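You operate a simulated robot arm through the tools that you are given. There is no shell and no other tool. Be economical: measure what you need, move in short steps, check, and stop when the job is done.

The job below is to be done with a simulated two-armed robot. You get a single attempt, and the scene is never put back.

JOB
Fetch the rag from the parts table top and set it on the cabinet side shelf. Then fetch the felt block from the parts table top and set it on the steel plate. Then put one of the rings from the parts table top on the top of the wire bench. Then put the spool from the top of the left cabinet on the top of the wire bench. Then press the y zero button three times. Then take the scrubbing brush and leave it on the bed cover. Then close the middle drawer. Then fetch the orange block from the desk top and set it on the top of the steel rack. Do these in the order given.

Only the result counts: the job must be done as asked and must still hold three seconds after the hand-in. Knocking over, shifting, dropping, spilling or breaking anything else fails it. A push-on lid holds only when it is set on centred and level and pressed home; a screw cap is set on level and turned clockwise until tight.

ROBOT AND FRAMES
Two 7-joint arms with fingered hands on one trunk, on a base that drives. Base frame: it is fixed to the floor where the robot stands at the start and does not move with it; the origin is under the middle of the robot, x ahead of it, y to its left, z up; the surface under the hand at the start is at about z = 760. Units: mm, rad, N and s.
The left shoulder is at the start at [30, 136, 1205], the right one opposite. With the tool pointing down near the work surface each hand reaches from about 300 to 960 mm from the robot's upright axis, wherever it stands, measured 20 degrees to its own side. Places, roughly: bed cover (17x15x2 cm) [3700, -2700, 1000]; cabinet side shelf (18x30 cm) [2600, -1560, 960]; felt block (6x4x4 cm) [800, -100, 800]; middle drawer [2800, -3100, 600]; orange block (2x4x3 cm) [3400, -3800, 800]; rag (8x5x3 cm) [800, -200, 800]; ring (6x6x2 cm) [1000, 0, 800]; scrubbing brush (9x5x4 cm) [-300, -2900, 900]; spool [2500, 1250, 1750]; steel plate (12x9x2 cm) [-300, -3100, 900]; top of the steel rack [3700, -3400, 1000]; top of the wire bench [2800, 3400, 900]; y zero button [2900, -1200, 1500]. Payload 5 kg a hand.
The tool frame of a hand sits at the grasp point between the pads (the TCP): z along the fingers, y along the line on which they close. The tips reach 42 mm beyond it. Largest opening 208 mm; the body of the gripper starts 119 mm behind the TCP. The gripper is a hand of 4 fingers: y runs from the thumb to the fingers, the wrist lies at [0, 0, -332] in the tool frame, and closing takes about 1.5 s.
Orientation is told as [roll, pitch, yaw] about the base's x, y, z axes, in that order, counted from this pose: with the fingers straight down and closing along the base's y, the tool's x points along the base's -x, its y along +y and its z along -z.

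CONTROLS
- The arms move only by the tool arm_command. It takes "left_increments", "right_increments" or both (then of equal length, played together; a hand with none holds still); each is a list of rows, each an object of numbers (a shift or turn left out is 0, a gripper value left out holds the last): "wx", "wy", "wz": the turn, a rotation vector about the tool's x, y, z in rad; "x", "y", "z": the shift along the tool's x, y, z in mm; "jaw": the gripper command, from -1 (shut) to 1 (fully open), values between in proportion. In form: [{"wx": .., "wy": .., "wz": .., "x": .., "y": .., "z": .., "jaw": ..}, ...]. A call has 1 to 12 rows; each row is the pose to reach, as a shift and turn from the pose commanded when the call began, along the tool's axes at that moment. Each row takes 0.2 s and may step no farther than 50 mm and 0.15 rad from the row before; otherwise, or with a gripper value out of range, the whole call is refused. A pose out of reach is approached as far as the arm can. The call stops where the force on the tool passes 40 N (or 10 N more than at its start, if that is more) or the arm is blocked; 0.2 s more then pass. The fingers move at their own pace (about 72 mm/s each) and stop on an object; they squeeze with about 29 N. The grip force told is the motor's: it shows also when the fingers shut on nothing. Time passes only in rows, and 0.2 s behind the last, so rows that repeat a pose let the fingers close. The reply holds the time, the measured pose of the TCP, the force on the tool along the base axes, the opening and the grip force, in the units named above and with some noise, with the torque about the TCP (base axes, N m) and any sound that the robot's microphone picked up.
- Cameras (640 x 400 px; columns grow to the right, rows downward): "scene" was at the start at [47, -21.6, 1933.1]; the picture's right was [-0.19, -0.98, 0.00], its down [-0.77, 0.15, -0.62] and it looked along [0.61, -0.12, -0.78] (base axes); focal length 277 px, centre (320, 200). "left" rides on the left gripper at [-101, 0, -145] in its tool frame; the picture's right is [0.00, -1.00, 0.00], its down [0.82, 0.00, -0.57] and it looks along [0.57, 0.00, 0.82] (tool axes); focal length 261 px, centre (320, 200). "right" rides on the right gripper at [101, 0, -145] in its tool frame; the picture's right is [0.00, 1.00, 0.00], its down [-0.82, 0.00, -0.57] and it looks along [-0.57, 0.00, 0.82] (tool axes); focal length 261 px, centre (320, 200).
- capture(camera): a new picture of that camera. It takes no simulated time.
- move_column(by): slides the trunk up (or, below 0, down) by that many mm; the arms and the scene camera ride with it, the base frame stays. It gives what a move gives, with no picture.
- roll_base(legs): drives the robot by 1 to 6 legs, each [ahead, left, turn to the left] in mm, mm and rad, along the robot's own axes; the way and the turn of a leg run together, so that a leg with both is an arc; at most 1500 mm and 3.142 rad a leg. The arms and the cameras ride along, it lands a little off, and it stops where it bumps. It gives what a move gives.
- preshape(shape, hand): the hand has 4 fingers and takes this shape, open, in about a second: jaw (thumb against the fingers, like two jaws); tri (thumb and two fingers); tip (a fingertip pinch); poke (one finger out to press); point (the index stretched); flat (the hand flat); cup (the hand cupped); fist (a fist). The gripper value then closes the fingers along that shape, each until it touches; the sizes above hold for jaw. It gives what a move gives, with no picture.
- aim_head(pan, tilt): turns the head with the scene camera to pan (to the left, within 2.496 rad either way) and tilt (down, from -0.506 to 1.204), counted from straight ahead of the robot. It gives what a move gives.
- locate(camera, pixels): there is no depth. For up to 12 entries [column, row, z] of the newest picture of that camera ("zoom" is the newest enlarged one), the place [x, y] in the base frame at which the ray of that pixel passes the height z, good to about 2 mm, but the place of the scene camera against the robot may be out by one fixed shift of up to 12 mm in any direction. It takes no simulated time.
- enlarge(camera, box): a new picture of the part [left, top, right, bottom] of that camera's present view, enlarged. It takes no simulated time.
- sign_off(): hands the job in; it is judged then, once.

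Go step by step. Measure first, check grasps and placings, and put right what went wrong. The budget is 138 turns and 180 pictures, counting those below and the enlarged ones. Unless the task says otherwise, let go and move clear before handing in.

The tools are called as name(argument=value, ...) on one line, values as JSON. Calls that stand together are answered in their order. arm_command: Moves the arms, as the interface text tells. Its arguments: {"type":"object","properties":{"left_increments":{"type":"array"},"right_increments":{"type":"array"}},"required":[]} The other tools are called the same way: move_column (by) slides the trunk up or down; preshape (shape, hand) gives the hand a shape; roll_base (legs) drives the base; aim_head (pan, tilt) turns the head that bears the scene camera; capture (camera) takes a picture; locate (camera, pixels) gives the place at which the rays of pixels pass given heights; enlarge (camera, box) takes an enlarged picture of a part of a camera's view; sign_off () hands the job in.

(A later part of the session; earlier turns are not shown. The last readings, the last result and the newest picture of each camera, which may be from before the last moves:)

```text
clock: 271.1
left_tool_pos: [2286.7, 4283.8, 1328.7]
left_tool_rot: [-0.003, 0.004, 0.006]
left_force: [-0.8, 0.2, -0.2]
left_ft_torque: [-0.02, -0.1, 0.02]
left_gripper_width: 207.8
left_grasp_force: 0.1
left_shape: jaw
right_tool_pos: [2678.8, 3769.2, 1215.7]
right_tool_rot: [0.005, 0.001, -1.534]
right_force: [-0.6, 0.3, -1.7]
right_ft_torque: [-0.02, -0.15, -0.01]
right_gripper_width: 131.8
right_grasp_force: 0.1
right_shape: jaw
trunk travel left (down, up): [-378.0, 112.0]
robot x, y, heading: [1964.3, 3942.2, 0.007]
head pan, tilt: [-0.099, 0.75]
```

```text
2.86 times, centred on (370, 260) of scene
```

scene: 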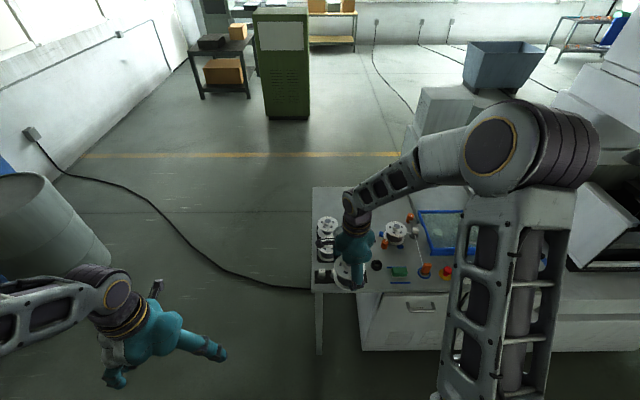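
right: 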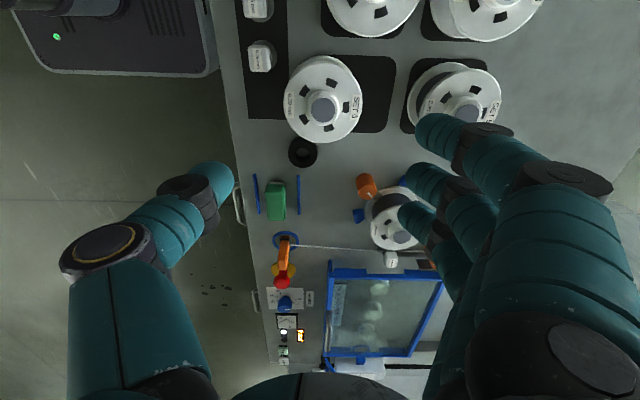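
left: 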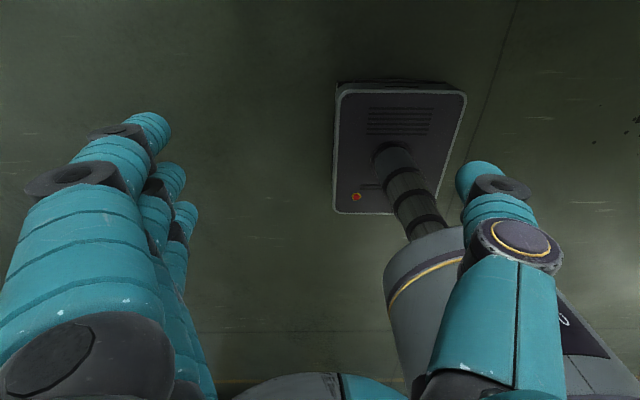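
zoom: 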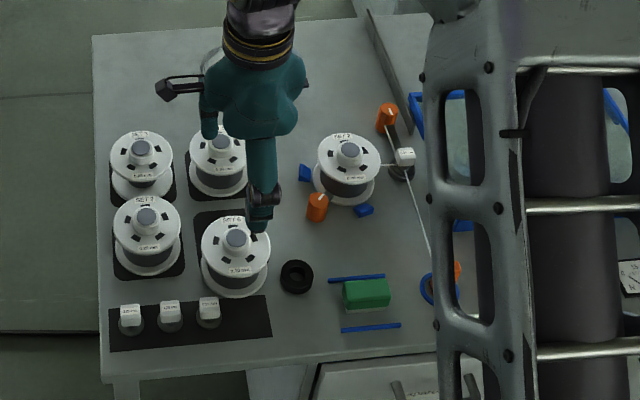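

The spool stands upright on the bench beside the ring and nothing else moved. Next is the Y-zero button, so I'll retract and rotate the right hand back while heading down the aisle.

arm_command(right_increments=[{"wz": -0.14, "y": -20}, {"wz": -0.28, "y": -40}, {"wz": -0.42, "y": -60}, {"wz": -0.56, "y": -80}, {"wz": -0.7, "y": -100}, {"wz": -0.84, "y": -120}, {"wz": -0.98, "y": -140}, {"wz": -1.12, "y": -160}, {"wz": -1.26, "y": -180}, {"wz": -1.4, "y": -200}, {"wz": -1.54, "y": -210}])

roll_base(legs=[[-290, 0, 0], [0, -1450, 0], [0, -1450, 0], [0, -1000, 0]])

move_column(by=110)

preshape(shape="poke", hand="right")

```text
clock: 273.5
left_tool_pos: [2289.2, 4283.6, 1329.2]
left_tool_rot: [-0.002, 0.006, 0.007]
left_force: [-0.4, -0.6, 0.9]
left_ft_torque: [0.03, 0.0, 0.04]
left_gripper_width: 208.0
left_grasp_force: 0.1
left_shape: jaw
right_tool_pos: [2470.6, 3760.9, 1212.3]
right_tool_rot: [0.0, -0.006, 0.006]
right_force: [0.0, 0.3, -0.8]
right_ft_torque: [0.04, 0.04, 0.01]
right_gripper_width: 131.6
right_grasp_force: 0.0
right_shape: jaw
trunk travel left (down, up): [-378.0, 112.0]
robot x, y, heading: [1961.7, 3941.2, -0.003]
head pan, tilt: [-0.099, 0.75]
```

```text
clock: 293.6
left_tool_pos: [1960.9, 440.3, 1328.8]
left_tool_rot: [-0.004, 0.004, -0.008]
left_force: [-0.4, -1.6, 0.3]
left_ft_torque: [0.03, 0.02, 0.0]
left_gripper_width: 208.2
left_grasp_force: 0.0
left_shape: jaw
right_tool_pos: [2134.1, -85.3, 1211.5]
right_tool_rot: [0.003, -0.007, -0.009]
right_force: [-0.4, 0.1, 0.2]
right_ft_torque: [-0.01, -0.03, -0.03]
right_gripper_width: 131.8
right_grasp_force: 0.0
right_shape: jaw
trunk travel left (down, up): [-378.0, 112.0]
robot x, y, heading: [1629.7, 99.3, -0.011]
head pan, tilt: [-0.099, 0.75]
```

```text
clock: 295.1
left_tool_pos: [1961.3, 440.3, 1438.7]
left_tool_rot: [-0.004, 0.005, -0.008]
left_force: [0.5, 0.1, 0.1]
left_ft_torque: [-0.01, 0.01, -0.03]
left_gripper_width: 207.9
left_grasp_force: 0.0
left_shape: jaw
right_tool_pos: [2133.4, -85.9, 1321.6]
right_tool_rot: [0.002, -0.009, -0.009]
right_force: [0.0, 0.3, 0.1]
right_ft_torque: [-0.02, 0.01, 0.01]
right_gripper_width: 131.5
right_grasp_force: 0.1
right_shape: jaw
trunk travel left (down, up): [-488.0, 2.0]
robot x, y, heading: [1631.2, 100.9, -0.011]
head pan, tilt: [-0.099, 0.75]
```

```text
clock: 295.9
left_tool_pos: [1960.2, 440.9, 1438.8]
left_tool_rot: [-0.004, 0.006, -0.006]
left_force: [0.5, -0.1, 0.4]
left_ft_torque: [0.0, 0.0, -0.01]
left_gripper_width: 207.9
left_grasp_force: 0.1
left_shape: jaw
right_tool_pos: [2133.0, -85.9, 1322.3]
right_tool_rot: [0.002, -0.008, -0.009]
right_force: [0.5, -0.5, 0.3]
right_ft_torque: [-0.01, 0.02, 0.02]
right_gripper_width: 0.0
right_grasp_force: 0.0
right_shape: poke
trunk travel left (down, up): [-488.0, 2.0]
robot x, y, heading: [1628.1, 96.7, -0.015]
head pan, tilt: [-0.099, 0.75]
```

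The hand is in poke shape. I'll strafe to face the DRO, then tilt the hand forward.

roll_base(legs=[[80, -50, 0.012], [0, -1060, 0]])

arm_command(right_increments=[{"wy": -0.14, "x": -25, "z": -15}, {"wy": -0.28, "x": -50, "z": -30}, {"wy": -0.42, "x": -75, "z": -45}, {"wy": -0.56, "x": -100, "z": -60}, {"wy": -0.7, "x": -125, "z": -75}, {"wy": -0.84, "x": -150, "z": -90}, {"wy": -0.98, "x": -175, "z": -105}, {"wy": -1.12, "x": -200, "z": -120}, {"wy": -1.26, "x": -225, "z": -135}, {"wy": -1.4, "x": -250, "z": -150}, {"wy": -1.54, "x": -270, "z": -165}, {"wy": -1.57, "x": -270, "z": -165}])

aim_head(pan=-0.2, tilt=0.5)

capture(camera="scene")

capture(camera="right")

```text
clock: 302.2
left_tool_pos: [2033.5, -693.4, 1439.6]
left_tool_rot: [-0.002, 0.004, -0.003]
left_force: [-0.4, 0.5, -0.2]
left_ft_torque: [0.0, 0.01, -0.01]
left_gripper_width: 208.0
left_grasp_force: 0.0
left_shape: jaw
right_tool_pos: [2209.6, -1218.3, 1322.2]
right_tool_rot: [0.002, -0.007, -0.004]
right_force: [0.6, 0.6, 0.0]
right_ft_torque: [0.02, -0.02, 0.01]
right_gripper_width: 0.3
right_grasp_force: 0.2
right_shape: poke
trunk travel left (down, up): [-488.0, 2.0]
robot x, y, heading: [1707.1, -1034.0, -0.009]
head pan, tilt: [-0.099, 0.75]
```

```text
clock: 304.8
left_tool_pos: [2032.0, -696.5, 1439.2]
left_tool_rot: [-0.002, 0.003, -0.004]
left_force: [-0.5, -1.2, 0.1]
left_ft_torque: [0.14, -0.07, 0.01]
left_gripper_width: 207.8
left_grasp_force: 0.1
left_shape: jaw
right_tool_pos: [2409.8, -1220.7, 1442.4]
right_tool_rot: [0.007, -1.127, -0.011]
right_force: [0.5, -1.6, -0.6]
right_ft_torque: [0.07, -0.05, 0.13]
right_gripper_width: 0.0
right_grasp_force: 0.1
right_shape: poke
right hand out of reach, approached as far as the arm can: row 9, 10, 11, 12
trunk travel left (down, up): [-488.0, 2.0]
robot x, y, heading: [1703.9, -1033.8, -0.013]
head pan, tilt: [-0.099, 0.75]
```

```text
clock: 305.6
left_tool_pos: [2033.3, -695.3, 1439.3]
left_tool_rot: [-0.001, 0.005, -0.003]
left_force: [0.4, -0.7, 0.2]
left_ft_torque: [0.0, -0.02, 0.0]
left_gripper_width: 207.7
left_grasp_force: 0.1
left_shape: jaw
right_tool_pos: [2409.3, -1219.8, 1441.4]
right_tool_rot: [0.003, -1.127, -0.006]
right_force: [-0.5, -0.8, -0.8]
right_ft_torque: [-0.02, -0.01, -0.01]
right_gripper_width: 0.0
right_grasp_force: 0.0
right_shape: poke
trunk travel left (down, up): [-488.0, 2.0]
robot x, y, heading: [1700.3, -1038.2, -0.011]
head pan, tilt: [-0.201, 0.499]
```

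```text
95 pictures are left
```

scene: 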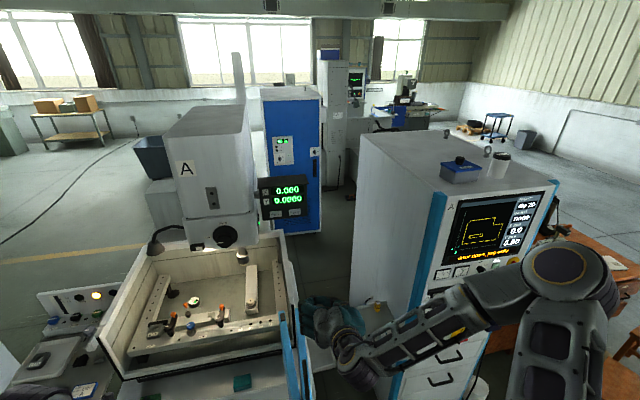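

```text
94 pictures are left
```

right: 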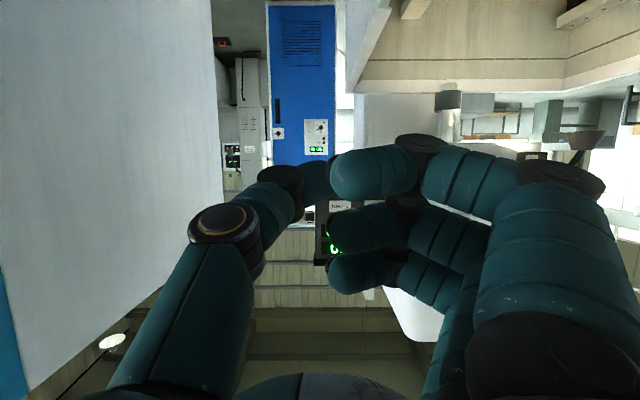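

The hand is partly tilted (pitch -1.13 at its limit). I'll enlarge the DRO and triangulate the Y-zero button.

enlarge(camera="scene", box=[240, 160, 340, 230])

enlarge(camera="scene", box=[280, 270, 440, 382])

```text
5.71 times, centred on (290, 195) of scene
```

zoom: 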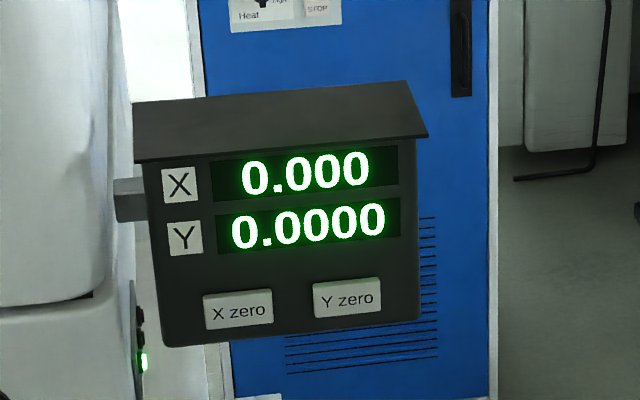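

```text
3.57 times, centred on (360, 326) of scene
```

zoom: 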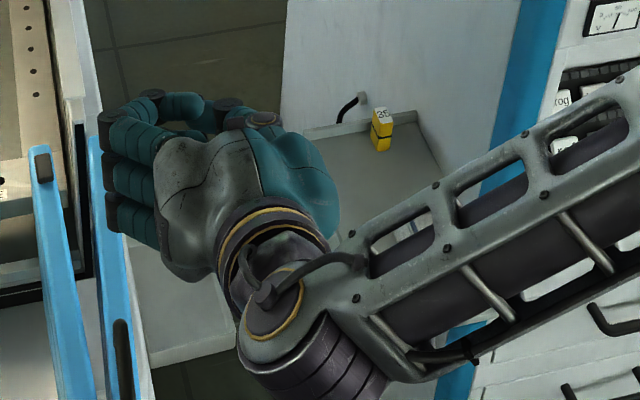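

locate(camera="scene", pixels=[[300.7, 212.1, 1500], [300.7, 212.1, 1550], [281.7, 214.3, 1500], [281.7, 214.3, 1550], [263.5, 186.0, 1600], [311.5, 182, 1600]])

arm_command(right_increments=[{"jaw": 1}, {"jaw": 1}, {"jaw": 1}, {"jaw": 1}])

capture(camera="right")

enlarge(camera="scene", box=[280, 270, 440, 382])

```text
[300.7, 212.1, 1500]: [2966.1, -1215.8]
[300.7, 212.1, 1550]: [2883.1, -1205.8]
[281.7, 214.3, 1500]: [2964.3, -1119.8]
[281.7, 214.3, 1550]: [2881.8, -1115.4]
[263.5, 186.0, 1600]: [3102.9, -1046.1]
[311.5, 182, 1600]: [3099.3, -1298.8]
```

```text
clock: 306.6
left_tool_pos: [2032.6, -694.2, 1439.3]
left_tool_rot: [-0.003, 0.002, -0.002]
left_force: [-1.0, 0.4, 0.5]
left_ft_torque: [0.04, -0.01, -0.02]
left_gripper_width: 207.9
left_grasp_force: 0.1
left_shape: jaw
right_tool_pos: [2410.0, -1218.8, 1442.4]
right_tool_rot: [0.004, -1.128, -0.005]
right_force: [0.0, 0.6, 0.4]
right_ft_torque: [0.01, 0.05, 0.04]
right_gripper_width: 0.1
right_grasp_force: 0.0
right_shape: poke
trunk travel left (down, up): [-488.0, 2.0]
robot x, y, heading: [1698.9, -1034.3, -0.008]
head pan, tilt: [-0.201, 0.499]
```

```text
91 pictures are left
```

right: 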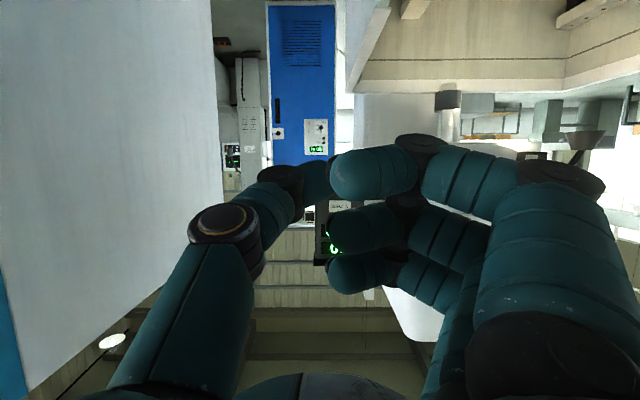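

```text
3.57 times, centred on (360, 326) of scene
```

zoom: 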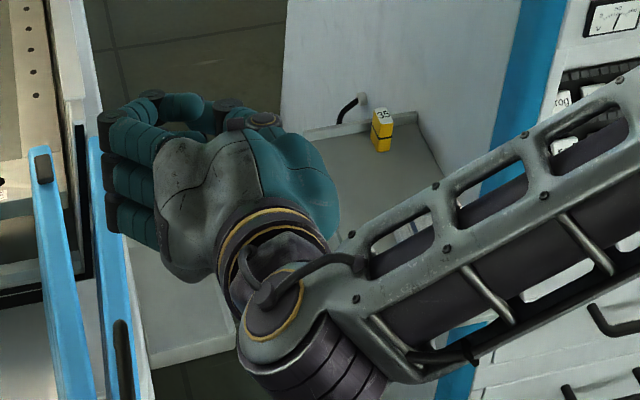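

The poke shape shows no clearly extended finger, so I'll try the point shape and compare.

preshape(shape="point", hand="right")

capture(camera="right")

enlarge(camera="scene", box=[280, 270, 440, 382])

```text
clock: 307.5
left_tool_pos: [2032.4, -693.7, 1438.3]
left_tool_rot: [-0.005, 0.005, -0.004]
left_force: [0.0, 0.3, 0.2]
left_ft_torque: [-0.03, 0.0, 0.03]
left_gripper_width: 207.9
left_grasp_force: 0.0
left_shape: jaw
right_tool_pos: [2410.1, -1218.2, 1444.5]
right_tool_rot: [0.005, -1.127, -0.007]
right_force: [0.4, -0.2, -0.8]
right_ft_torque: [-0.01, -0.01, -0.02]
right_gripper_width: 201.5
right_grasp_force: 0.1
right_shape: point
trunk travel left (down, up): [-488.0, 2.0]
robot x, y, heading: [1704.6, -1037.6, -0.007]
head pan, tilt: [-0.201, 0.499]
```

```text
89 pictures are left
```

right: 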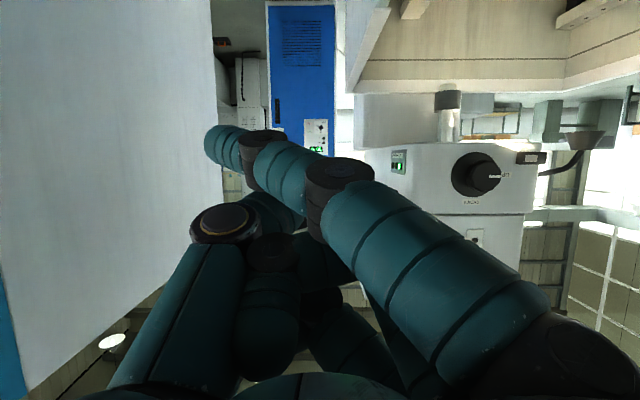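

```text
3.57 times, centred on (360, 326) of scene
```

zoom: 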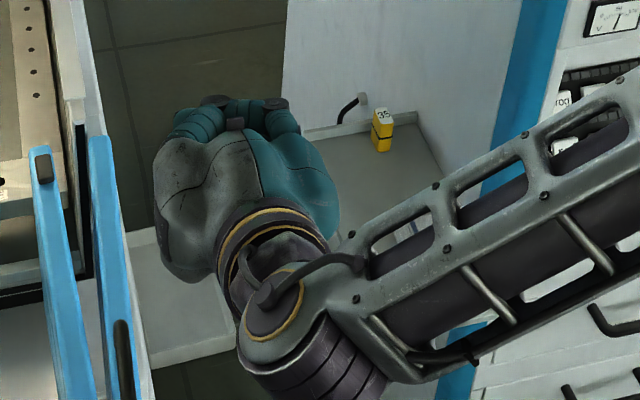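

In the point shape the index sticks out alone. I'll move to a standoff before the DRO with the hand level, to see how the fingertip lies.

arm_command(right_increments=[{"wy": -0.06, "x": -29, "y": 2, "z": 32}, {"wy": -0.12, "x": -58, "y": 4, "z": 64}, {"wy": -0.18, "x": -88, "y": 6, "z": 96}, {"wy": -0.24, "x": -118, "y": 8, "z": 128}, {"wy": -0.3, "x": -147, "y": 10, "z": 160}, {"wy": -0.36, "x": -176, "y": 12, "z": 191}, {"wy": -0.4, "x": -206, "y": 14, "z": 223}, {"wy": -0.42, "x": -206, "y": 14, "z": 223}])

capture(camera="right")

enlarge(camera="scene", box=[220, 150, 420, 290])

```text
clock: 308.5
left_tool_pos: [2033.6, -696.4, 1438.9]
left_tool_rot: [-0.002, 0.007, -0.003]
left_force: [-0.5, -0.2, 0.0]
left_ft_torque: [0.09, 0.03, -0.01]
left_gripper_width: 207.9
left_grasp_force: 0.1
left_shape: jaw
right_tool_pos: [2526.7, -1280.3, 1563.6]
right_tool_rot: [-0.301, -1.316, 0.251]
right_force: [2.3, -3.5, 1.4]
right_ft_torque: [0.15, 0.31, 0.56]
right_gripper_width: 201.6
right_grasp_force: 0.0
right_shape: point
right hand out of reach, approached as far as the arm can: row 1, 2, 3, 4, 5
trunk travel left (down, up): [-488.0, 2.0]
robot x, y, heading: [1703.7, -1037.2, -0.006]
head pan, tilt: [-0.201, 0.499]
stopped in row 5 (right hand): the force on the tool passed its limit at 48 N (the readings are from after the stop); the commanded pose is now the measured one
```

```text
87 pictures are left
```

right: 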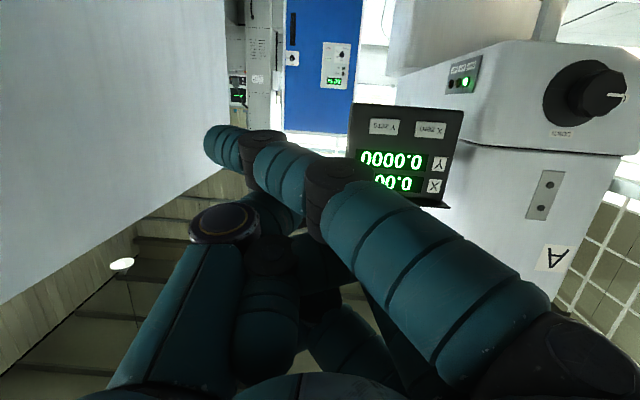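

```text
2.86 times, centred on (320, 220) of scene
```

zoom: 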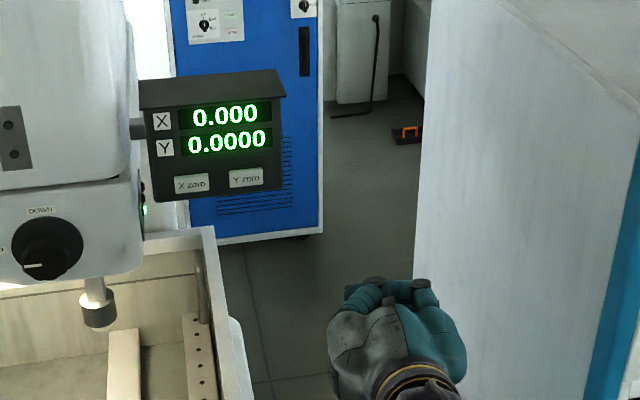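

locate(camera="right", pixels=[[384, 127, 1530], [384, 127, 1540], [384, 127, 1550], [430, 130, 1540], [222, 140, 1600]])

locate(camera="zoom", pixels=[[246, 178, 1530], [246, 178, 1540], [191, 184, 1540], [140, 82, 1650], [285, 72, 1650]])

```text
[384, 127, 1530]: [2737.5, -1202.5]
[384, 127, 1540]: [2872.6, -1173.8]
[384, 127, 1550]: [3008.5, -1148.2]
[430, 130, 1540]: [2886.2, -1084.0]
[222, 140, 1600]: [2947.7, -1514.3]
```

```text
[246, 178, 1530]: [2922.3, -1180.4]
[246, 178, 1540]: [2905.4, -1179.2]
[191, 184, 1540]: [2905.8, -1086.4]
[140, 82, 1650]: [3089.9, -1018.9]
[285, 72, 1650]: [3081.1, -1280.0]
```

Working through the poke picture geometry, the thumb is the extended digit, with its tip on the TCP axis about 40 mm out. The button is at about (2904,-1172,1542). I'll set poke and move to a level standoff at x≈2780.

preshape(shape="poke", hand="right")

arm_command(right_increments=[{"wx": -0.01, "wy": -0.03, "wz": 0.01, "x": -5, "y": 17, "z": 20}, {"wx": -0.02, "wy": -0.06, "wz": 0.02, "x": -10, "y": 34, "z": 45}, {"wx": -0.03, "wy": -0.09, "wz": 0.03, "x": -15, "y": 51, "z": 75}, {"wx": -0.04, "wy": -0.12, "wz": 0.04, "x": -21, "y": 68, "z": 110}, {"wx": -0.05, "wy": -0.16, "wz": 0.05, "x": -28, "y": 85, "z": 145}, {"wx": -0.06, "wy": -0.19, "wz": 0.06, "x": -35, "y": 102, "z": 180}, {"wx": -0.06, "wy": -0.22, "wz": 0.07, "x": -42, "y": 119, "z": 215}, {"wx": -0.06, "wy": -0.24, "wz": 0.07, "x": -47, "y": 120, "z": 235}])

capture(camera="right")

enlarge(camera="scene", box=[220, 150, 420, 290])

```text
clock: 309.4
left_tool_pos: [2032.4, -694.1, 1439.1]
left_tool_rot: [-0.005, 0.004, -0.001]
left_force: [0.5, 0.3, 0.1]
left_ft_torque: [-0.06, -0.02, -0.02]
left_gripper_width: 207.8
left_grasp_force: 0.1
left_shape: jaw
right_tool_pos: [2525.6, -1277.6, 1566.4]
right_tool_rot: [-0.309, -1.316, 0.261]
right_force: [-0.8, 0.0, -0.4]
right_ft_torque: [-0.02, 0.0, -0.03]
right_gripper_width: 0.0
right_grasp_force: 0.1
right_shape: poke
trunk travel left (down, up): [-488.0, 2.0]
robot x, y, heading: [1700.6, -1033.7, -0.011]
head pan, tilt: [-0.201, 0.499]
```

```text
clock: 310.3
left_tool_pos: [2031.4, -696.0, 1439.0]
left_tool_rot: [-0.001, 0.009, -0.003]
left_force: [0.7, 0.6, -0.6]
left_ft_torque: [0.03, 0.01, -0.01]
left_gripper_width: 207.8
left_grasp_force: 0.0
left_shape: jaw
right_tool_pos: [2552.7, -1297.0, 1624.2]
right_tool_rot: [-0.657, -1.377, 0.652]
right_force: [-0.3, -1.6, -0.3]
right_ft_torque: [0.0, 0.02, 0.1]
right_gripper_width: 0.0
right_grasp_force: 0.0
right_shape: poke
right hand out of reach, approached as far as the arm can: row 1, 2, 3, 4
trunk travel left (down, up): [-488.0, 2.0]
robot x, y, heading: [1701.9, -1036.4, -0.008]
head pan, tilt: [-0.201, 0.499]
stopped in row 4 (right hand): the force on the tool passed its limit at 60 N (the readings are from after the stop); the commanded pose is now the measured one
```

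```text
85 pictures are left
```

right: 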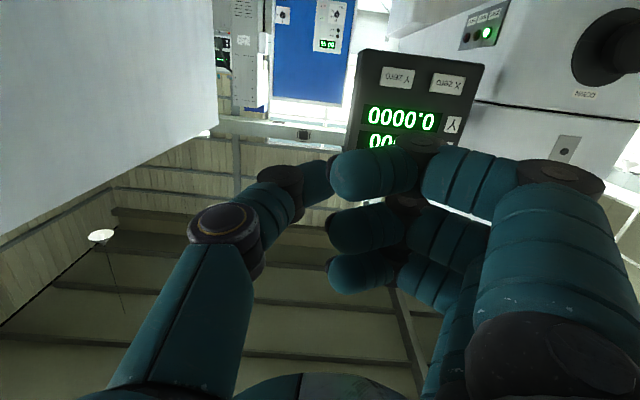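

```text
2.86 times, centred on (320, 220) of scene
```

zoom: 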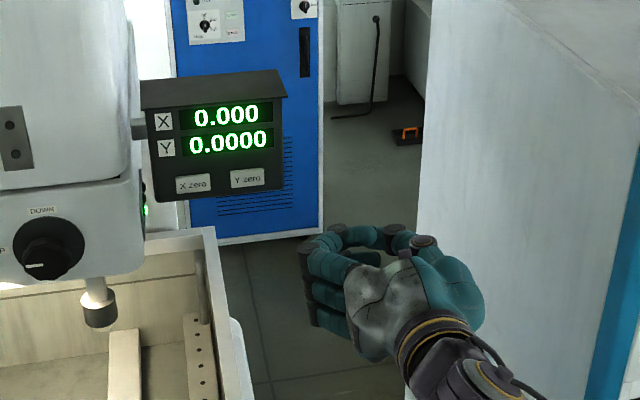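

The arm jumps near a wrist limit while folded, but the hand is now nearly level (about 9° down). I'll extend gently by pure translation toward the button, since a longer reach should free the wrist.

arm_command(right_increments=[{"x": 3, "y": 10, "z": 20}, {"x": 6, "y": 20, "z": 40}, {"x": 9, "y": 32, "z": 60}, {"x": 12, "y": 44, "z": 80}, {"x": 15, "y": 56, "z": 100}, {"x": 18, "y": 70, "z": 120}, {"x": 21, "y": 85, "z": 140}])

capture(camera="right")

enlarge(camera="scene", box=[220, 150, 420, 290])

```text
clock: 311.3
left_tool_pos: [2036.3, -696.1, 1439.2]
left_tool_rot: [-0.002, 0.007, -0.005]
left_force: [1.0, -0.1, -0.1]
left_ft_torque: [0.05, 0.1, 0.02]
left_gripper_width: 207.8
left_grasp_force: 0.1
left_shape: jaw
right_tool_pos: [2583.3, -1305.9, 1620.7]
right_tool_rot: [-0.716, -1.385, 0.733]
right_force: [1.3, -1.8, -0.1]
right_ft_torque: [0.03, -0.12, 0.24]
right_gripper_width: 0.1
right_grasp_force: 0.0
right_shape: poke
right hand out of reach, approached as far as the arm can: row 1, 2, 3, 4, 5
trunk travel left (down, up): [-488.0, 2.0]
robot x, y, heading: [1701.5, -1038.7, -0.01]
head pan, tilt: [-0.201, 0.499]
stopped in row 5 (right hand): the force on the tool passed its limit at 44 N (the readings are from after the stop); the commanded pose is now the measured one
```

```text
83 pictures are left
```

right: 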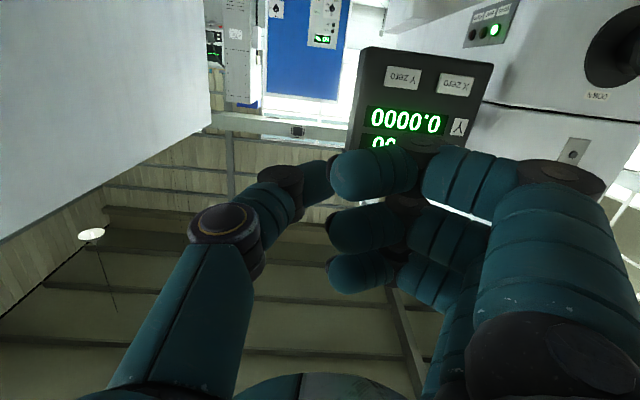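

```text
2.86 times, centred on (320, 220) of scene
```

zoom: 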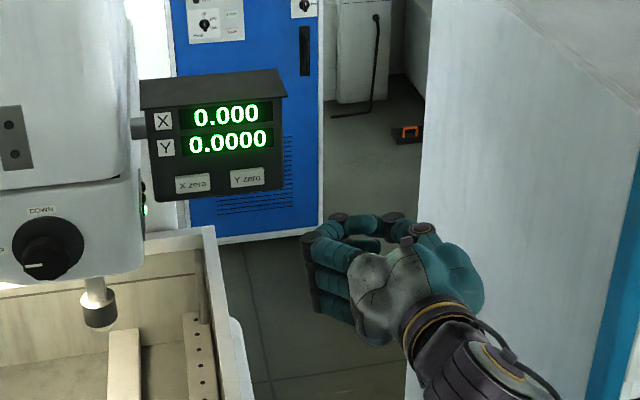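

The wrist limit blocks going level with the trunk high. I'll return to a clean folded pose, then lower the trunk so the forearm reaches up and the tool can point forward comfortably.

arm_command(right_increments=[{"wy": 0.05, "wz": 0.01, "x": 19, "y": 10, "z": -14}, {"wy": 0.1, "wz": 0.02, "x": 38, "y": 20, "z": -28}, {"wy": 0.15, "wz": 0.03, "x": 57, "y": 30, "z": -42}, {"wy": 0.2, "wz": 0.04, "x": 76, "y": 40, "z": -56}, {"wy": 0.25, "wz": 0.06, "x": 95, "y": 52, "z": -70}, {"wy": 0.3, "wz": 0.07, "x": 114, "y": 63, "z": -84}, {"wy": 0.35, "wz": 0.08, "x": 133, "y": 74, "z": -98}, {"wy": 0.4, "wz": 0.09, "x": 152, "y": 85, "z": -112}, {"wy": 0.45, "wz": 0.1, "x": 171, "y": 96, "z": -126}, {"wy": 0.5, "wz": 0.12, "x": 189, "y": 106, "z": -137}])

```text
clock: 313.5
left_tool_pos: [2033.6, -694.6, 1438.0]
left_tool_rot: [-0.003, 0.005, -0.004]
left_force: [0.4, 0.1, 0.7]
left_ft_torque: [-0.01, 0.04, 0.02]
left_gripper_width: 208.2
left_grasp_force: 0.0
left_shape: jaw
right_tool_pos: [2417.4, -1224.5, 1441.1]
right_tool_rot: [-0.02, -0.933, -0.008]
right_force: [0.8, -0.1, 0.4]
right_ft_torque: [-0.03, 0.01, -0.02]
right_gripper_width: 0.0
right_grasp_force: 0.2
right_shape: poke
trunk travel left (down, up): [-488.0, 2.0]
robot x, y, heading: [1699.0, -1034.4, -0.009]
head pan, tilt: [-0.201, 0.499]
```

Clean pose recovered. I'll raise the hand 250, then lower the trunk 300.

arm_command(right_increments=[{"x": -34, "z": -25}, {"x": -67, "z": -50}, {"x": -100, "z": -75}, {"x": -134, "z": -100}, {"x": -167, "z": -124}, {"x": -201, "z": -149}])

move_column(by=-300)

arm_command(right_increments=[{"wy": -0.06, "x": -20, "z": -15}, {"wy": -0.12, "x": -40, "z": -30}, {"wy": -0.18, "x": -60, "z": -45}, {"wy": -0.24, "x": -80, "z": -60}, {"wy": -0.3, "x": -100, "z": -72}, {"wy": -0.36, "x": -110, "z": -82}, {"wy": -0.42, "x": -121, "z": -89}, {"wy": -0.48, "x": -121, "z": -89}, {"wy": -0.54, "x": -121, "z": -89}])

```text
clock: 314.9
left_tool_pos: [2031.2, -692.9, 1439.0]
left_tool_rot: [-0.002, 0.004, -0.005]
left_force: [-0.3, 0.8, -0.6]
left_ft_torque: [-0.02, -0.08, 0.01]
left_gripper_width: 208.0
left_grasp_force: 0.1
left_shape: jaw
right_tool_pos: [2414.6, -1224.7, 1689.2]
right_tool_rot: [-0.019, -0.935, -0.007]
right_force: [-1.3, -0.4, -0.8]
right_ft_torque: [-0.02, -0.09, 0.02]
right_gripper_width: 0.2
right_grasp_force: 0.0
right_shape: poke
trunk travel left (down, up): [-488.0, 2.0]
robot x, y, heading: [1704.0, -1033.7, -0.013]
head pan, tilt: [-0.201, 0.499]
```

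```text
clock: 317.9
left_tool_pos: [2033.2, -694.4, 1140.9]
left_tool_rot: [-0.002, 0.005, -0.004]
left_force: [-0.7, -0.7, 0.6]
left_ft_torque: [0.03, -0.03, 0.03]
left_gripper_width: 207.7
left_grasp_force: 0.1
left_shape: jaw
right_tool_pos: [2415.7, -1224.1, 1389.8]
right_tool_rot: [-0.02, -0.931, -0.006]
right_force: [-0.3, 0.5, 0.5]
right_ft_torque: [0.02, 0.03, 0.0]
right_gripper_width: 0.1
right_grasp_force: 0.1
right_shape: poke
trunk travel left (down, up): [-188.0, 302.0]
robot x, y, heading: [1703.7, -1037.3, -0.013]
head pan, tilt: [-0.201, 0.499]
```

```text
clock: 319.9
left_tool_pos: [2034.2, -693.4, 1139.7]
left_tool_rot: [-0.004, 0.006, -0.005]
left_force: [-0.5, 0.4, 0.6]
left_ft_torque: [-0.03, 0.02, -0.03]
left_gripper_width: 208.2
left_grasp_force: 0.1
left_shape: jaw
right_tool_pos: [2417.7, -1222.1, 1539.4]
right_tool_rot: [-0.126, -1.473, 0.105]
right_force: [0.9, 0.1, -0.5]
right_ft_torque: [0.0, -0.01, 0.01]
right_gripper_width: 0.0
right_grasp_force: 0.1
right_shape: poke
trunk travel left (down, up): [-188.0, 302.0]
robot x, y, heading: [1705.2, -1032.4, -0.004]
head pan, tilt: [-0.201, 0.499]
```

With the trunk lowered the tool goes level (pitch -1.47) with no limit. I'll advance to a standoff about 80 mm from the button.

arm_command(right_increments=[{"x": -5, "y": 7, "z": 45}, {"x": -10, "y": 14, "z": 90}, {"x": -15, "y": 22, "z": 135}, {"x": -20, "y": 30, "z": 180}, {"x": -25, "y": 38, "z": 225}, {"x": -31, "y": 46, "z": 270}, {"x": -37, "y": 52, "z": 315}, {"x": -42, "y": 57, "z": 350}])

capture(camera="right")

enlarge(camera="scene", box=[220, 50, 420, 190])

```text
clock: 321.7
left_tool_pos: [2035.2, -693.9, 1139.2]
left_tool_rot: [-0.003, 0.006, -0.004]
left_force: [1.5, -0.9, 0.5]
left_ft_torque: [-0.04, 0.08, 0.02]
left_gripper_width: 207.8
left_grasp_force: 0.0
left_shape: jaw
right_tool_pos: [2772.0, -1176.7, 1543.0]
right_tool_rot: [-0.135, -1.47, 0.111]
right_force: [1.1, 0.0, -0.9]
right_ft_torque: [0.0, -0.06, -0.01]
right_gripper_width: 0.2
right_grasp_force: 0.1
right_shape: poke
trunk travel left (down, up): [-188.0, 302.0]
robot x, y, heading: [1701.3, -1034.0, -0.007]
head pan, tilt: [-0.201, 0.499]
```

```text
81 pictures are left
```

right: 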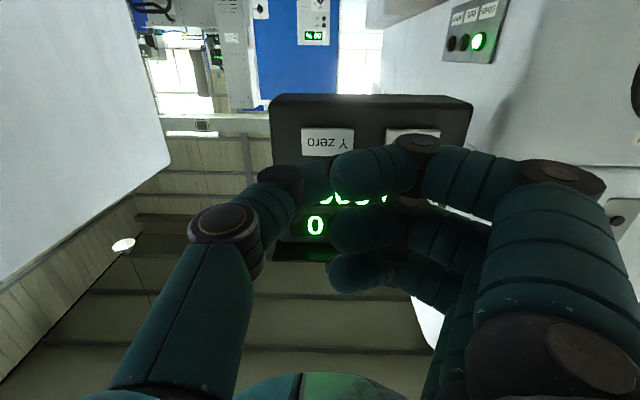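

```text
2.86 times, centred on (320, 120) of scene
```

zoom: 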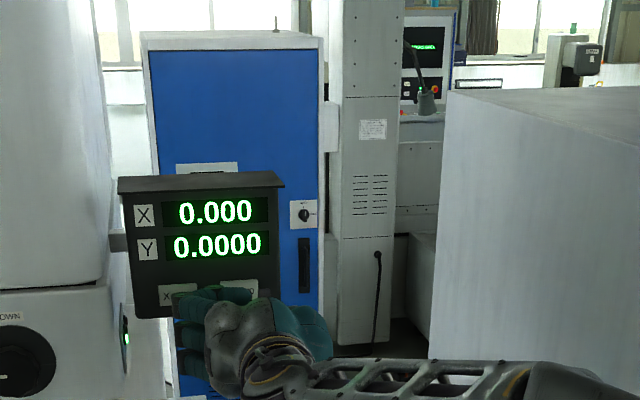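

The button is at px (327,140), about 10 mm above and 7 mm to +y of the thumb's line. I'll correct that and advance until near contact.

arm_command(right_increments=[{"x": -9, "y": 6}, {"x": -9, "y": 6, "z": 25}, {"x": -9, "y": 6, "z": 45}, {"x": -9, "y": 6, "z": 60}])

capture(camera="right")

enlarge(camera="scene", box=[250, 130, 350, 200])

```text
clock: 322.7
left_tool_pos: [2033.9, -693.7, 1138.7]
left_tool_rot: [-0.004, 0.005, -0.003]
left_force: [0.2, 1.0, 1.0]
left_ft_torque: [-0.02, 0.06, -0.03]
left_gripper_width: 207.9
left_grasp_force: 0.1
left_shape: jaw
right_tool_pos: [2831.5, -1169.6, 1546.8]
right_tool_rot: [-0.13, -1.471, 0.11]
right_force: [1.1, 0.2, -1.3]
right_ft_torque: [-0.04, 0.0, -0.01]
right_gripper_width: 0.0
right_grasp_force: 0.1
right_shape: poke
trunk travel left (down, up): [-188.0, 302.0]
robot x, y, heading: [1704.7, -1035.7, -0.004]
head pan, tilt: [-0.201, 0.499]
```

```text
79 pictures are left
```

right: 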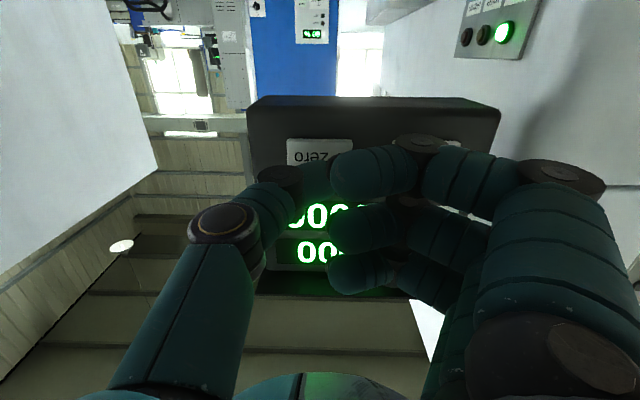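

```text
5.71 times, centred on (300, 165) of scene
```

zoom: 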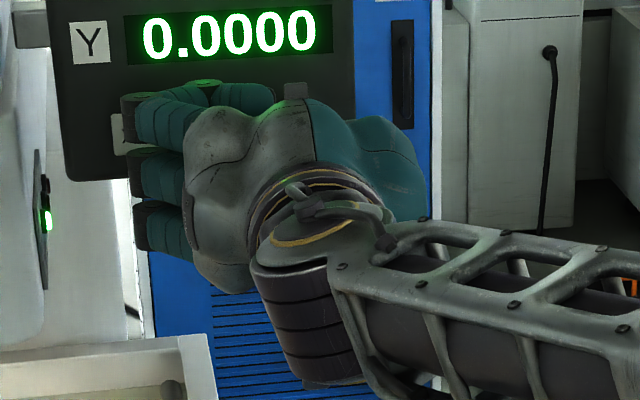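

The fingers' middle joints sit near the X-zero button. To keep them clear I'll yaw the hand 0.2 so the thumb leads, and aim at the right part of Y zero.

arm_command(right_increments=[{"wx": -0.07, "y": -6, "z": -5}, {"wx": -0.14, "y": -12, "z": -5}, {"wx": -0.22, "y": -17, "z": -5}, {"wx": -0.22, "y": -17, "z": -5}])

capture(camera="right")

enlarge(camera="scene", box=[250, 130, 350, 200])

```text
clock: 323.7
left_tool_pos: [2033.3, -693.0, 1139.2]
left_tool_rot: [-0.003, 0.006, -0.003]
left_force: [0.5, 0.7, 0.0]
left_ft_torque: [-0.11, -0.03, -0.03]
left_gripper_width: 207.9
left_grasp_force: 0.0
left_shape: jaw
right_tool_pos: [2826.4, -1184.0, 1549.3]
right_tool_rot: [0.084, -1.471, 0.114]
right_force: [0.1, 0.7, 1.1]
right_ft_torque: [-0.02, 0.05, -0.17]
right_gripper_width: 0.4
right_grasp_force: 0.1
right_shape: poke
trunk travel left (down, up): [-188.0, 302.0]
robot x, y, heading: [1700.0, -1033.4, -0.01]
head pan, tilt: [-0.201, 0.499]
```

```text
77 pictures are left
```

right: 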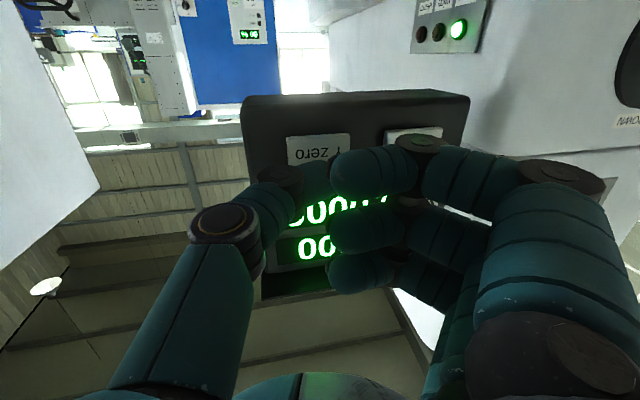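

```text
5.71 times, centred on (300, 165) of scene
```

zoom: 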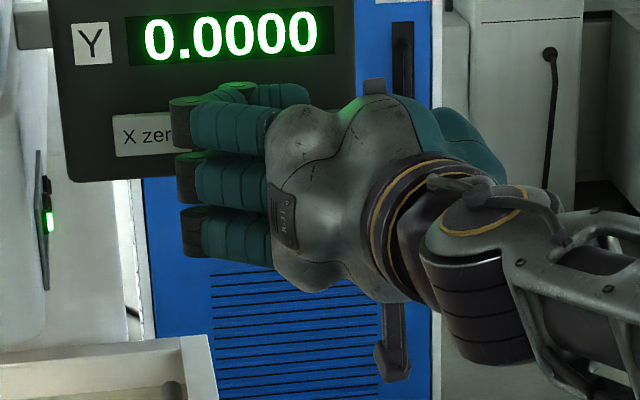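

The thumb's line now hits the button's centre (px 319,150), and X zero is clear. First press: advance slowly along +x, then back off.

arm_command(right_increments=[{"y": -3, "z": 15}, {"y": -4, "z": 21}, {"y": -5, "z": 25}, {"y": -6, "z": 28}, {"y": -6, "z": 31}, {"y": -7, "z": 33}])

capture(camera="right")

```text
clock: 325.1
left_tool_pos: [2031.7, -695.6, 1139.8]
left_tool_rot: [-0.003, 0.002, -0.004]
left_force: [0.0, -0.3, 0.6]
left_ft_torque: [0.0, 0.06, -0.03]
left_gripper_width: 208.0
left_grasp_force: 0.1
left_shape: jaw
right_tool_pos: [2856.1, -1188.6, 1547.2]
right_tool_rot: [0.094, -1.473, 0.103]
right_force: [-27.0, -7.6, -5.5]
right_ft_torque: [-0.04, 0.07, 0.15]
right_gripper_width: 0.2
right_grasp_force: 0.1
right_shape: poke
trunk travel left (down, up): [-188.0, 302.0]
robot x, y, heading: [1703.2, -1036.9, -0.01]
head pan, tilt: [-0.201, 0.499]
heard: click
```

```text
75 pictures are left
```

right: 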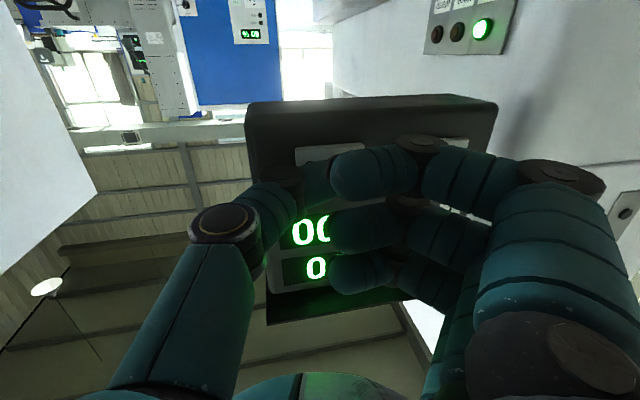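

One click heard at 27 N. Second press: back off 16 mm and return to the same commanded depth.

arm_command(right_increments=[{"y": 2, "z": -8}, {"y": 4, "z": -18}, {"y": 4, "z": -18}, {"y": 4, "z": -18}, {"y": 2, "z": -9}, {"y": 1, "z": -5}, {"y": 0, "z": -2}, {"z": 0}, {"z": 0}])

```text
clock: 327.1
left_tool_pos: [2031.4, -695.5, 1139.7]
left_tool_rot: [-0.002, 0.002, -0.004]
left_force: [0.1, 0.8, -0.4]
left_ft_torque: [-0.01, 0.0, 0.04]
left_gripper_width: 207.9
left_grasp_force: 0.1
left_shape: jaw
right_tool_pos: [2857.3, -1188.4, 1547.1]
right_tool_rot: [0.099, -1.472, 0.1]
right_force: [-28.5, -6.9, -7.7]
right_ft_torque: [-0.08, 0.15, 0.21]
right_gripper_width: 0.0
right_grasp_force: 0.0
right_shape: poke
trunk travel left (down, up): [-188.0, 302.0]
robot x, y, heading: [1701.0, -1032.4, -0.011]
head pan, tilt: [-0.201, 0.499]
heard: click
```

Second click heard. Third press the same way, then retreat in the same call's end afterwards.

arm_command(right_increments=[{"y": 2, "z": -8}, {"y": 4, "z": -18}, {"y": 4, "z": -18}, {"y": 4, "z": -18}, {"y": 2, "z": -9}, {"y": 1, "z": -5}, {"y": 0, "z": -2}, {"z": 0}, {"z": 0}])

```text
clock: 329.1
left_tool_pos: [2030.9, -696.3, 1140.1]
left_tool_rot: [-0.003, 0.003, -0.003]
left_force: [0.1, 0.1, 0.1]
left_ft_torque: [-0.03, 0.01, 0.01]
left_gripper_width: 207.8
left_grasp_force: 0.1
left_shape: jaw
right_tool_pos: [2857.0, -1187.1, 1547.5]
right_tool_rot: [0.091, -1.472, 0.102]
right_force: [-29.2, -7.2, -6.2]
right_ft_torque: [-0.08, 0.11, 0.18]
right_gripper_width: 0.1
right_grasp_force: 0.0
right_shape: poke
trunk travel left (down, up): [-188.0, 302.0]
robot x, y, heading: [1703.2, -1038.0, -0.007]
head pan, tilt: [-0.201, 0.499]
heard: click
```

Three clicks heard. I'll retreat along the same line and check the DRO.

arm_command(right_increments=[{"y": 5, "z": -25}, {"y": 12, "z": -65}, {"wx": 0.05, "y": 20, "z": -110}, {"wx": 0.1, "y": 28, "z": -155}, {"wx": 0.15, "y": 36, "z": -200}, {"wx": 0.2, "y": 44, "z": -245}, {"wx": 0.22, "y": 52, "z": -290}, {"wx": 0.22, "y": 60, "z": -335}, {"wx": 0.22, "y": 66, "z": -365}])

enlarge(camera="scene", box=[220, 110, 420, 250])

```text
clock: 331.1
left_tool_pos: [2032.0, -693.7, 1139.2]
left_tool_rot: [-0.003, 0.003, -0.004]
left_force: [-0.3, 0.6, 0.1]
left_ft_torque: [-0.01, -0.12, 0.01]
left_gripper_width: 208.0
left_grasp_force: 0.1
left_shape: jaw
right_tool_pos: [2490.9, -1193.1, 1581.8]
right_tool_rot: [-0.129, -1.473, 0.107]
right_force: [-0.7, 0.3, -0.4]
right_ft_torque: [0.0, 0.0, -0.01]
right_gripper_width: 0.0
right_grasp_force: 0.0
right_shape: poke
trunk travel left (down, up): [-188.0, 302.0]
robot x, y, heading: [1704.2, -1035.4, -0.008]
head pan, tilt: [-0.201, 0.499]
```

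```text
2.86 times, centred on (320, 180) of scene
```

zoom: 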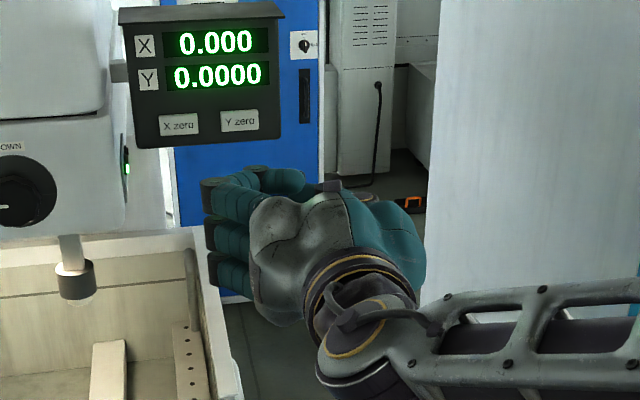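

Now I'll fold the hand back to pointing down and return it to jaw shape.

arm_command(right_increments=[{"wy": 0.14, "x": 10, "y": -2, "z": -25}, {"wy": 0.28, "x": 25, "y": -5, "z": -50}, {"wy": 0.42, "x": 45, "y": -8, "z": -75}, {"wy": 0.56, "x": 70, "y": -11, "z": -100}, {"wy": 0.7, "x": 95, "y": -14, "z": -125}, {"wy": 0.84, "x": 120, "y": -17, "z": -150}, {"wy": 0.98, "x": 145, "y": -20, "z": -175}, {"wy": 1.12, "x": 170, "y": -22, "z": -200}, {"wy": 1.26, "x": 195, "y": -24, "z": -225}, {"wy": 1.4, "x": 220, "y": -25, "z": -246}, {"wy": 1.47, "x": 240, "y": -25, "z": -246}])

preshape(shape="jaw", hand="right")

```text
clock: 333.5
left_tool_pos: [2033.6, -694.6, 1138.8]
left_tool_rot: [-0.002, 0.006, -0.002]
left_force: [0.8, 0.5, 0.4]
left_ft_torque: [-0.02, 0.09, 0.02]
left_gripper_width: 208.0
left_grasp_force: 0.0
left_shape: jaw
right_tool_pos: [2224.2, -1212.8, 1367.1]
right_tool_rot: [-0.013, 0.0, -0.022]
right_force: [1.5, -0.5, -0.3]
right_ft_torque: [0.02, 0.09, 0.01]
right_gripper_width: 0.0
right_grasp_force: 0.0
right_shape: poke
trunk travel left (down, up): [-188.0, 302.0]
robot x, y, heading: [1701.0, -1035.2, -0.009]
head pan, tilt: [-0.201, 0.499]
```

```text
clock: 334.4
left_tool_pos: [2033.7, -696.1, 1137.4]
left_tool_rot: [0.0, 0.005, -0.003]
left_force: [0.7, -0.7, 0.6]
left_ft_torque: [-0.03, 0.02, -0.01]
left_gripper_width: 207.8
left_grasp_force: 0.0
left_shape: jaw
right_tool_pos: [2223.5, -1212.7, 1368.7]
right_tool_rot: [-0.011, -0.004, -0.022]
right_force: [-0.5, -0.3, -0.5]
right_ft_torque: [-0.03, 0.05, -0.02]
right_gripper_width: 207.9
right_grasp_force: 0.0
right_shape: jaw
trunk travel left (down, up): [-188.0, 302.0]
robot x, y, heading: [1703.7, -1036.2, -0.013]
head pan, tilt: [-0.201, 0.499]
```

The hand is clear and back in jaw shape. Next is the scrubbing brush, so I'll drive back to the machine's +x side.

move_column(by=200)

roll_base(legs=[[0, -1000, 0.01], [0, 0, 3.13], [700, 600, 0], [400, 390, 0]])

aim_head(pan=-0.15, tilt=0.8)

capture(camera="scene")

capture(camera="right")

```text
clock: 336.5
left_tool_pos: [2032.5, -694.2, 1340.3]
left_tool_rot: [-0.002, 0.005, -0.004]
left_force: [0.7, 0.6, -1.1]
left_ft_torque: [0.0, -0.01, -0.03]
left_gripper_width: 207.6
left_grasp_force: 0.0
left_shape: jaw
right_tool_pos: [2222.7, -1212.7, 1568.4]
right_tool_rot: [-0.012, -0.001, -0.023]
right_force: [-0.7, -0.3, -0.4]
right_ft_torque: [-0.01, 0.02, 0.02]
right_gripper_width: 207.5
right_grasp_force: 0.1
right_shape: jaw
trunk travel left (down, up): [-388.0, 102.0]
robot x, y, heading: [1704.4, -1035.8, -0.009]
head pan, tilt: [-0.201, 0.499]
```

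```text
clock: 356.1
left_tool_pos: [175.5, -3243.5, 1339.6]
left_tool_rot: [-0.004, 0.004, 3.043]
left_force: [-0.3, 0.3, -0.1]
left_ft_torque: [0.02, 0.04, 0.02]
left_gripper_width: 207.9
left_grasp_force: 0.0
left_shape: jaw
right_tool_pos: [34.2, -2708.5, 1569.5]
right_tool_rot: [-0.012, -0.004, 3.025]
right_force: [-0.4, 0.7, 0.4]
right_ft_torque: [0.03, 0.02, -0.01]
right_gripper_width: 207.9
right_grasp_force: 0.0
right_shape: jaw
trunk travel left (down, up): [-388.0, 102.0]
robot x, y, heading: [534.1, -2936.2, 3.042]
head pan, tilt: [-0.201, 0.499]
```

```text
clock: 356.9
left_tool_pos: [173.6, -3243.4, 1337.6]
left_tool_rot: [-0.003, 0.006, 3.042]
left_force: [0.1, 0.0, -0.2]
left_ft_torque: [0.02, 0.01, 0.01]
left_gripper_width: 207.9
left_grasp_force: 0.1
left_shape: jaw
right_tool_pos: [33.3, -2708.2, 1568.9]
right_tool_rot: [-0.012, -0.003, 3.026]
right_force: [1.3, 0.9, 0.0]
right_ft_torque: [-0.01, -0.01, -0.01]
right_gripper_width: 207.9
right_grasp_force: 0.1
right_shape: jaw
trunk travel left (down, up): [-388.0, 102.0]
robot x, y, heading: [535.3, -2933.9, 3.041]
head pan, tilt: [-0.15, 0.799]
```

```text
73 pictures are left
```

scene: 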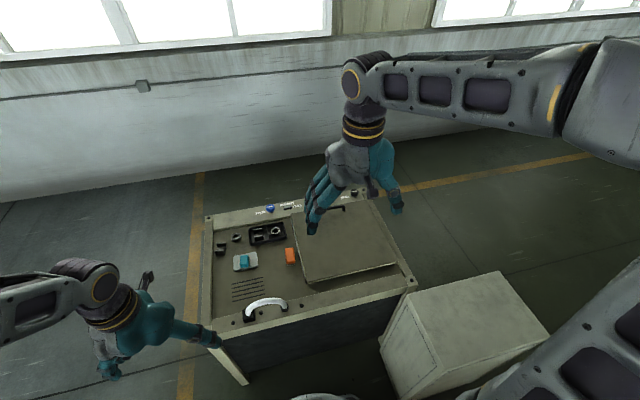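

```text
72 pictures are left
```

right: 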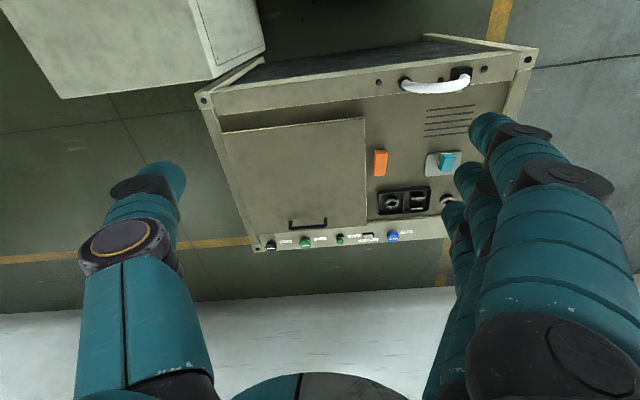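

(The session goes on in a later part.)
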